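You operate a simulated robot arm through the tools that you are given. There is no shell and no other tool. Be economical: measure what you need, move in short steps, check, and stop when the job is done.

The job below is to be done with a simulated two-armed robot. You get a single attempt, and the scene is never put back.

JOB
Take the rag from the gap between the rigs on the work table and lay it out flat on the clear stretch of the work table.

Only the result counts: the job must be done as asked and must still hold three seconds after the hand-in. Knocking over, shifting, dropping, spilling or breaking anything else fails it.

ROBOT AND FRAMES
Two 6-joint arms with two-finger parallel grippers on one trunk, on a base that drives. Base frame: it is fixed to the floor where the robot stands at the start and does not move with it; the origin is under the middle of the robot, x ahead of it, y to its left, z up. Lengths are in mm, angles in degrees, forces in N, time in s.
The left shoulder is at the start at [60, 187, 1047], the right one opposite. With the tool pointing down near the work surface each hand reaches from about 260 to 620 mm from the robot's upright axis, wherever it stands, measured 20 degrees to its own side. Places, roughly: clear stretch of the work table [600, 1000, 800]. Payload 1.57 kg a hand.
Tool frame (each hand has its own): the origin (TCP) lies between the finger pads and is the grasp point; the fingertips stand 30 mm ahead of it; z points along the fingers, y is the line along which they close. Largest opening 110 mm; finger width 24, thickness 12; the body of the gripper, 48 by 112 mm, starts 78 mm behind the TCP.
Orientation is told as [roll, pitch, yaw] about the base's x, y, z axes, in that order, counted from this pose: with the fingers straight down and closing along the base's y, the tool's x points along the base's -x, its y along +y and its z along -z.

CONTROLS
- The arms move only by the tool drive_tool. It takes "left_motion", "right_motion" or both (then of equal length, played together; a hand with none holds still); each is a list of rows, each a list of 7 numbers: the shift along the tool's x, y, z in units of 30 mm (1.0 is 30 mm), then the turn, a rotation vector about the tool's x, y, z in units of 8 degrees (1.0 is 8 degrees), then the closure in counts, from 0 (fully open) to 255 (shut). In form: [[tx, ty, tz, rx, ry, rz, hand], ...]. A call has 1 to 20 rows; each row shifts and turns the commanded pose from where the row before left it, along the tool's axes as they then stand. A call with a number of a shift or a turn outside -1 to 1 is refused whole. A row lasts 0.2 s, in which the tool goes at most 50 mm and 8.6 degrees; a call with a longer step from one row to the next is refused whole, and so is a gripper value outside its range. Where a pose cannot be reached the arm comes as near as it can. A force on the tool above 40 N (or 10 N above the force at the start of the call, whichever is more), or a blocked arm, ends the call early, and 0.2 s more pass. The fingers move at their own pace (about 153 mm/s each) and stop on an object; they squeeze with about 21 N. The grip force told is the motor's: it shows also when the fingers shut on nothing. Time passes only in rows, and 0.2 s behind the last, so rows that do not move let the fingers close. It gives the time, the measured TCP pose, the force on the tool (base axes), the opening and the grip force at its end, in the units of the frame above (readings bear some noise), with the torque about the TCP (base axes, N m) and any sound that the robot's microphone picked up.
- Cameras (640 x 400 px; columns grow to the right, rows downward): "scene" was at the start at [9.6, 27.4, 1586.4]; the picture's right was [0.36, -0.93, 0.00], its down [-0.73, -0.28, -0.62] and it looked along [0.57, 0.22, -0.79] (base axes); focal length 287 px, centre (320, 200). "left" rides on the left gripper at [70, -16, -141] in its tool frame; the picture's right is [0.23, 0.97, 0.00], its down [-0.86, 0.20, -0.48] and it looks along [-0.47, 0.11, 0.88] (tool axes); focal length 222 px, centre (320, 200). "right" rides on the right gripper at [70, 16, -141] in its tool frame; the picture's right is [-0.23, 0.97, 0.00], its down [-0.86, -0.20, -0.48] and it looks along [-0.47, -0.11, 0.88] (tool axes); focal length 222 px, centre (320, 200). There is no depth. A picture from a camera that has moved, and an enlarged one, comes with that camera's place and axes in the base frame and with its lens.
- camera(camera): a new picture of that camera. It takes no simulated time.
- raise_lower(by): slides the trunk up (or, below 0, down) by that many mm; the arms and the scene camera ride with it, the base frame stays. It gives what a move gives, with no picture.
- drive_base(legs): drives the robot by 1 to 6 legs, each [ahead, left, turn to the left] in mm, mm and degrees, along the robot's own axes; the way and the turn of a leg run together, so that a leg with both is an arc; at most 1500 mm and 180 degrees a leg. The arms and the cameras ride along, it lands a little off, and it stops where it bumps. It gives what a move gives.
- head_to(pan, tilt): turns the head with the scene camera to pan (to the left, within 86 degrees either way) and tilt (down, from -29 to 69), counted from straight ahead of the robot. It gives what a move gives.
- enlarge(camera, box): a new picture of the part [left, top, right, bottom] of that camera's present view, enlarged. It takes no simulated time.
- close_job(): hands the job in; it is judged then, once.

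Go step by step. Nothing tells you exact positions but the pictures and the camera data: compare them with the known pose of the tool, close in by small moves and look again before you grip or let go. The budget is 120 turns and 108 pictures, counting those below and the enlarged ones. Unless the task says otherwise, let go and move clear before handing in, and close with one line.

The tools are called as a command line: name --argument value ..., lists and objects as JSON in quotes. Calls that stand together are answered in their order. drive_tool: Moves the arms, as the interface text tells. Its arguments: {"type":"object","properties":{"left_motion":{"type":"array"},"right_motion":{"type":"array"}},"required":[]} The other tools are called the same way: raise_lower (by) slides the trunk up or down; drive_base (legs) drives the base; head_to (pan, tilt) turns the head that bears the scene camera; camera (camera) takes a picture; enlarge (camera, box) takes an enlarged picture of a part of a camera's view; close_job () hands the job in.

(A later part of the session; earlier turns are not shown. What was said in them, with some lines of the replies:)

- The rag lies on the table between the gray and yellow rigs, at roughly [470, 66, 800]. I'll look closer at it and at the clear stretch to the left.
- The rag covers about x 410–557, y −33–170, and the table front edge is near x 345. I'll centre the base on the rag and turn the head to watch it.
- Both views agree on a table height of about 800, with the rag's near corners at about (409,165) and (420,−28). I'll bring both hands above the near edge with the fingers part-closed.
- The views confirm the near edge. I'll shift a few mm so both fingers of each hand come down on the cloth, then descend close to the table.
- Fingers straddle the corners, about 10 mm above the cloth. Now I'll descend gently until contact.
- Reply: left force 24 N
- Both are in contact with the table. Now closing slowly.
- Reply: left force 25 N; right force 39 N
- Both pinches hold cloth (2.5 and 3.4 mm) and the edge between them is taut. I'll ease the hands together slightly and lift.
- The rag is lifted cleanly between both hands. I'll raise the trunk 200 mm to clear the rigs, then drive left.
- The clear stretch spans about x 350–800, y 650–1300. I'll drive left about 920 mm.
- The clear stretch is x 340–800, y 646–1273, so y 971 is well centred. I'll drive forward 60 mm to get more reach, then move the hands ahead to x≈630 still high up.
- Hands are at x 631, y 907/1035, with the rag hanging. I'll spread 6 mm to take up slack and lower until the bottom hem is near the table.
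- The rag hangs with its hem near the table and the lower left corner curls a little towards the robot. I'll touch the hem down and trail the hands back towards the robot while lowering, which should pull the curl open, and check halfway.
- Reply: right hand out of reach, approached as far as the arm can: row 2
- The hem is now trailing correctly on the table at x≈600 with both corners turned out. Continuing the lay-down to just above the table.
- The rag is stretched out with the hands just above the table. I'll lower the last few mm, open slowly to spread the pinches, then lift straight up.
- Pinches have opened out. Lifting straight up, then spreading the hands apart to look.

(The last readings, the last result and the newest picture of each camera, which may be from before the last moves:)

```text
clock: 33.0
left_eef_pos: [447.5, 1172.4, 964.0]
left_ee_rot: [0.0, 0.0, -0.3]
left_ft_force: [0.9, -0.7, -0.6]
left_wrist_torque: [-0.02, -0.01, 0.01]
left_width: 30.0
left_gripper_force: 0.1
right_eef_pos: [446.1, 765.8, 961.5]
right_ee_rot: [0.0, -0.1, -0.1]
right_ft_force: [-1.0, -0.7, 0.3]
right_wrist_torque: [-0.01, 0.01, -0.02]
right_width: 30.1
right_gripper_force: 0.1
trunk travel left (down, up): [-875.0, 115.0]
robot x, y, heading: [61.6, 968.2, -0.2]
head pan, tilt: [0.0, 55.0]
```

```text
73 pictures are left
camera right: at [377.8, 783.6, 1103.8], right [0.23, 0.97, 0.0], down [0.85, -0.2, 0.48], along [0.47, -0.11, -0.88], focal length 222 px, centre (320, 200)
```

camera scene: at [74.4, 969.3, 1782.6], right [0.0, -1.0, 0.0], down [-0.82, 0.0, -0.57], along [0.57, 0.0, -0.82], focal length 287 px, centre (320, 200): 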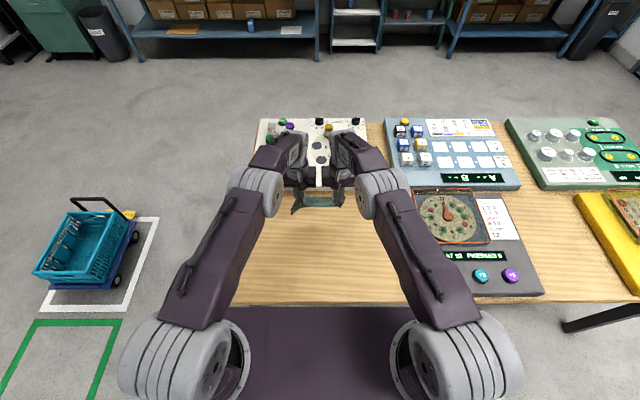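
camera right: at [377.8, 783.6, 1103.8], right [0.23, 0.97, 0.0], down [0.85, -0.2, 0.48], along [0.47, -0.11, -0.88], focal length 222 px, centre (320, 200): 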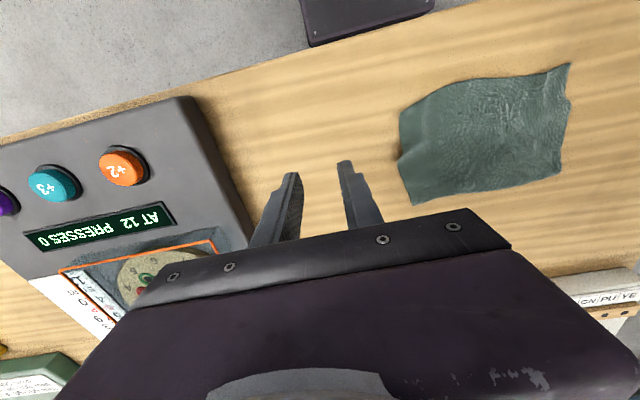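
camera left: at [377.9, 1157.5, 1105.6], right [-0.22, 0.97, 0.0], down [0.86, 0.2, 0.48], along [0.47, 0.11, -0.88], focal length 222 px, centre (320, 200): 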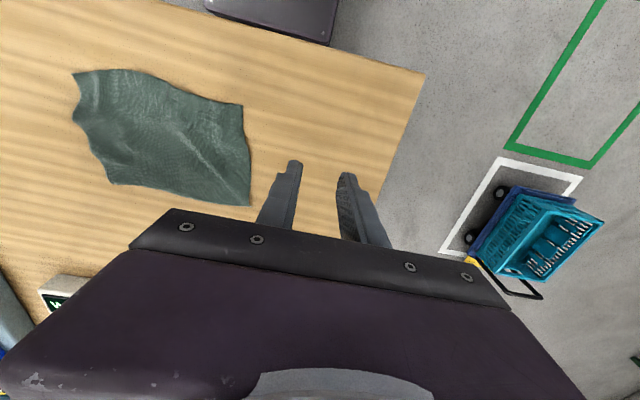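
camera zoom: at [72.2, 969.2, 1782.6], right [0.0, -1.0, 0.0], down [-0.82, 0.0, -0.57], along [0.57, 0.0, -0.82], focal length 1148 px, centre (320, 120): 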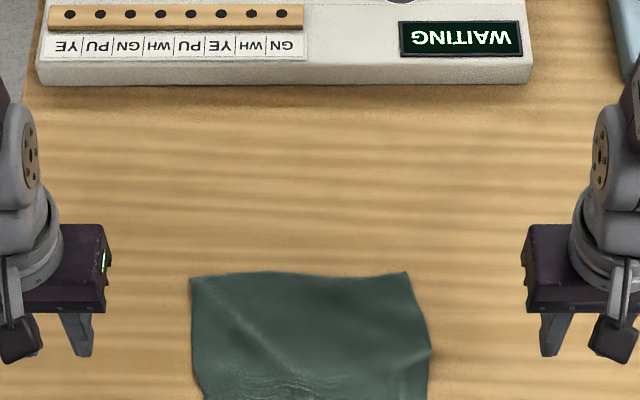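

The rag lies open on the clear stretch, well spread. I'll look closer for wrinkles or folds.

enlarge --camera "scene" --box '[272, 225, 368, 285]'

enlarge --camera "left" --box '[50, 50, 290, 200]'

enlarge --camera "right" --box '[370, 50, 610, 200]'

```text
6.67 times, centred on (320, 255) of scene
camera zoom: at [72.2, 969.2, 1782.6], right [0.0, -1.0, 0.0], down [-0.82, 0.0, -0.57], along [0.57, 0.0, -0.82], focal length 1913 px, centre (320, -167)
```

zoom: 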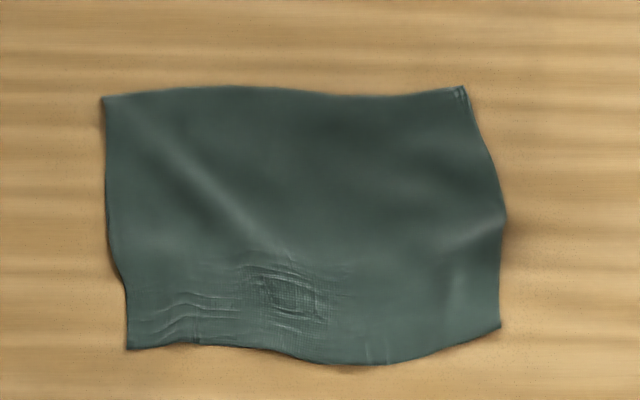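

```text
2.67 times, centred on (170, 125) of left
camera zoom: at [377.9, 1157.5, 1105.6], right [-0.22, 0.97, 0.0], down [0.86, 0.2, 0.48], along [0.47, 0.11, -0.88], focal length 592 px, centre (720, 400)
```

zoom: 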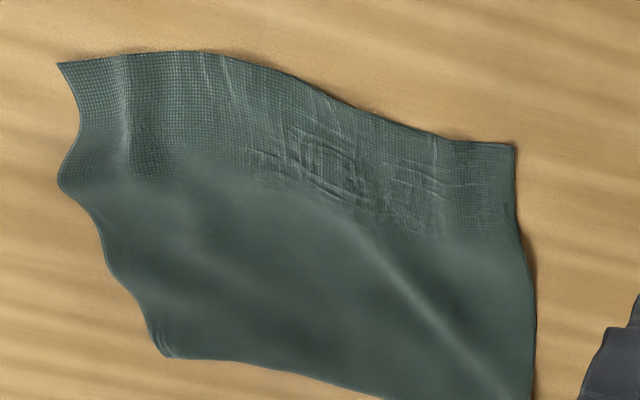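

```text
2.67 times, centred on (490, 125) of right
camera zoom: at [377.8, 783.6, 1103.8], right [0.23, 0.97, 0.0], down [0.85, -0.2, 0.48], along [0.47, -0.11, -0.88], focal length 592 px, centre (-133, 400)
```

zoom: 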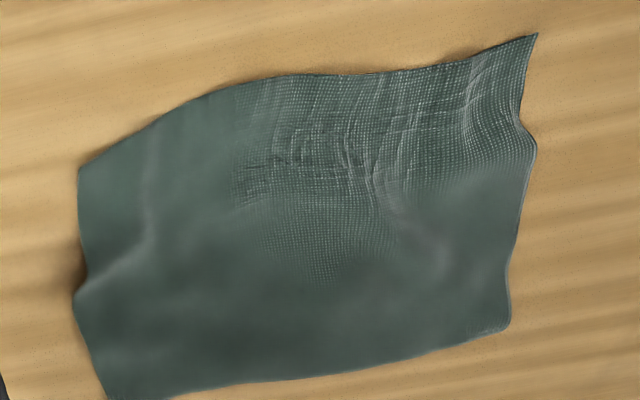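

The rag is single-layered with no folds, only gentle waves, and measures about 200 × 145 mm. I'll smooth it by lightly pressing with closed fingers and drawing the hands apart.

drive_tool --left_motion '[[-0.383, -0.935, 0, 0, 0, 0, 255], [-0.383, -0.935, 0, 0, 0, 0, 255], [-0.383, -0.935, 0, 0, 0, 0, 255], [-0.383, -0.935, 0, 0, 0, 0, 255], [-0.383, -0.935, 0, 0, 0, 0, 255], [0, 0, 0.9, 0, 0, 0, 255], [0, 0, 0.9, 0, 0, 0, 255], [0, 0, 0.9, 0, 0, 0, 255], [0, 0, 0.9, 0, 0, 0, 255], [0, 0, 0.45, 0, 0, 0, 255], [0, 0, 0, 0, 0, 0, 255]]' --right_motion '[[-0.383, 0.935, 0, 0, 0, 0, 255], [-0.383, 0.935, 0, 0, 0, 0, 255], [-0.383, 0.935, 0, 0, 0, 0, 255], [-0.383, 0.935, 0, 0, 0, 0, 255], [-0.383, 0.935, 0, 0, 0, 0, 255], [0, 0, 0.9, 0, 0, 0, 255], [0, 0, 0.9, 0, 0, 0, 255], [0, 0, 0.9, 0, 0, 0, 255], [0, 0, 0.9, 0, 0, 0, 255], [0, 0, 0.37, 0, 0, 0, 255], [0, 0, 0, 0, 0, 0, 255]]'

```text
clock: 35.4
left_eef_pos: [503.6, 1033.0, 841.5]
left_ee_rot: [0.0, 0.0, -0.3]
left_ft_force: [-0.2, -0.3, -0.2]
left_wrist_torque: [0.02, -0.01, 0.04]
left_width: 0.0
left_gripper_force: 21.4
right_eef_pos: [502.5, 907.1, 842.8]
right_ee_rot: [-0.1, 0.0, -0.2]
right_ft_force: [0.4, 0.4, 0.5]
right_wrist_torque: [-0.02, 0.01, -0.01]
right_width: 0.0
right_gripper_force: 21.1
trunk travel left (down, up): [-875.0, 115.0]
robot x, y, heading: [61.5, 966.2, -0.3]
head pan, tilt: [0.0, 55.0]
```

drive_tool --left_motion '[[0, 0, 0.15, 0, 0, 0, 255], [0, 0, 0.15, 0, 0, 0, 255], [0, 0, 0.04, 0, 0, 0, 255], [0, 0, 0, 0, 0, 0, 255]]' --right_motion '[[0, 0, 0.18, 0, 0, 0, 255], [0, 0, 0.16, 0, 0, 0, 255], [0, 0, 0.04, 0, 0, 0, 255], [0, 0, 0, 0, 0, 0, 255]]'

```text
clock: 36.4
left_eef_pos: [504.3, 1032.3, 832.2]
left_ee_rot: [0.1, 0.0, -0.3]
left_ft_force: [-0.3, -0.4, -0.5]
left_wrist_torque: [0.02, -0.01, 0.03]
left_width: 0.0
left_gripper_force: 21.0
right_eef_pos: [502.9, 907.5, 833.2]
right_ee_rot: [0.0, -0.1, -0.2]
right_ft_force: [0.2, 0.2, -0.1]
right_wrist_torque: [-0.02, -0.02, 0.0]
right_width: 0.3
right_gripper_force: 20.8
trunk travel left (down, up): [-875.0, 115.0]
robot x, y, heading: [62.2, 967.8, -0.3]
head pan, tilt: [0.0, 55.0]
```

drive_tool --left_motion '[[0, 0, 0.04, 0, 0, 0, 255], [0, 0, 0.03, 0, 0, 0, 255], [0, 0, 0, 0, 0, 0, 255]]' --right_motion '[[0, 0, 0.06, 0, 0, 0, 255], [0, 0, 0.04, 0, 0, 0, 255], [0, 0, 0, 0, 0, 0, 255]]'

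```text
clock: 37.2
left_eef_pos: [502.8, 1032.2, 830.6]
left_ee_rot: [0.0, -0.1, -0.3]
left_ft_force: [1.5, 1.2, 8.9]
left_wrist_torque: [0.06, -0.05, 0.01]
left_width: 0.0
left_gripper_force: 21.2
right_eef_pos: [502.8, 908.1, 831.1]
right_ee_rot: [0.0, 0.0, -0.3]
right_ft_force: [0.3, -1.4, 12.0]
right_wrist_torque: [-0.02, -0.01, 0.0]
right_width: 0.0
right_gripper_force: 21.1
trunk travel left (down, up): [-875.0, 115.0]
robot x, y, heading: [61.2, 970.7, -0.4]
head pan, tilt: [0.0, 55.0]
```

Light contact, about 10 N on each hand. Now I'll draw the hands apart 20 mm each and lift.

drive_tool --left_motion '[[0, 0.15, 0, 0, 0, 0, 255], [0, 0.15, 0, 0, 0, 0, 255], [0, 0.15, 0, 0, 0, 0, 255], [0, 0.15, 0, 0, 0, 0, 255], [0, 0, -0.1, 0, 0, 0, 255], [0, 0, -0.3, 0, 0, 0, 255], [0, 0, -0.9, 0, 0, 0, 255], [0, 0, -0.9, 0, 0, 0, 255], [0, 0, -0.9, 0, 0, 0, 255], [0, 0, -0.9, 0, 0, 0, 255], [0, 0.9, 0, 0, 0, 0, 255], [0, 0.9, 0, 0, 0, 0, 255], [0, 0.9, 0, 0, 0, 0, 255], [0, 0.9, 0, 0, 0, 0, 255]]' --right_motion '[[0, -0.15, 0, 0, 0, 0, 255], [0, -0.15, 0, 0, 0, 0, 255], [0, -0.15, 0, 0, 0, 0, 255], [0, -0.15, 0, 0, 0, 0, 255], [0, 0, -0.1, 0, 0, 0, 255], [0, 0, -0.3, 0, 0, 0, 255], [0, 0, -0.9, 0, 0, 0, 255], [0, 0, -0.9, 0, 0, 0, 255], [0, 0, -0.9, 0, 0, 0, 255], [0, 0, -0.9, 0, 0, 0, 255], [0, -0.9, 0, 0, 0, 0, 255], [0, -0.9, 0, 0, 0, 0, 255], [0, -0.9, 0, 0, 0, 0, 255], [0, -0.9, 0, 0, 0, 0, 255]]'

enlarge --camera "scene" --box '[272, 225, 368, 285]'

camera --camera "scene"

```text
clock: 40.2
left_eef_pos: [503.5, 1159.4, 950.9]
left_ee_rot: [0.0, 0.0, -0.3]
left_ft_force: [0.7, -1.0, -0.4]
left_wrist_torque: [0.0, -0.03, -0.01]
left_width: 0.0
left_gripper_force: 21.1
right_eef_pos: [504.4, 780.1, 950.0]
right_ee_rot: [0.0, -0.1, -0.2]
right_ft_force: [0.3, -0.5, 0.1]
right_wrist_torque: [0.01, -0.03, -0.01]
right_width: 0.0
right_gripper_force: 20.5
trunk travel left (down, up): [-875.0, 115.0]
robot x, y, heading: [60.5, 968.3, 0.1]
head pan, tilt: [0.0, 55.0]
```

```text
6.67 times, centred on (320, 255) of scene
camera zoom: at [72.4, 969.2, 1782.6], right [0.0, -1.0, 0.0], down [-0.82, 0.0, -0.57], along [0.57, 0.0, -0.82], focal length 1913 px, centre (320, -167)
```

zoom: 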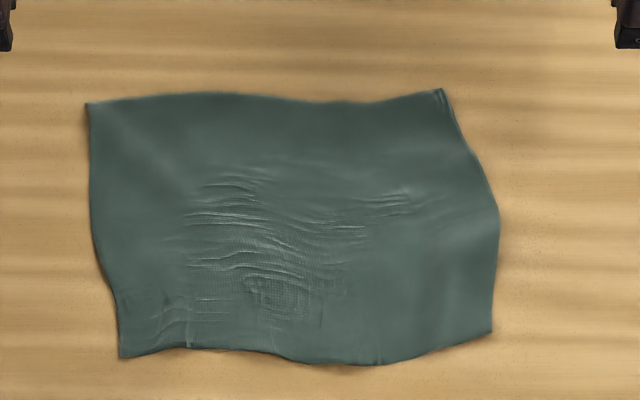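

```text
68 pictures are left
camera scene: at [72.4, 969.2, 1782.6], right [0.0, -1.0, 0.0], down [-0.82, 0.0, -0.57], along [0.57, 0.0, -0.82], focal length 287 px, centre (320, 200)
```

scene: 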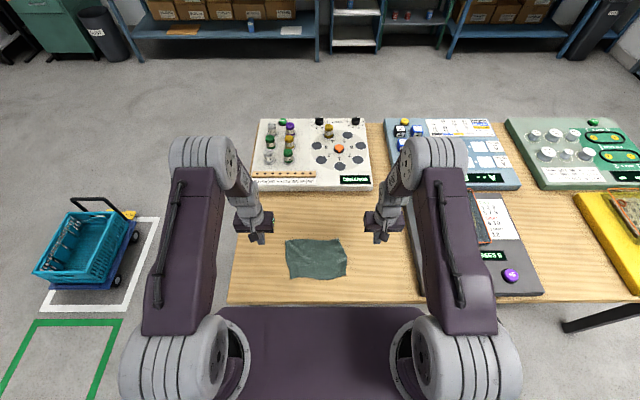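

The rag lies single-layered and flat on the clear stretch, both hands are clear of it, and the other rigs look undisturbed. Handing in.

close_job

```text
The job is handed in.
```

I took the rag from between the rigs and laid it out flat, in a single layer, on the clear stretch of the work table. Both hands are clear of it, nothing else looks disturbed, and the job is handed in.
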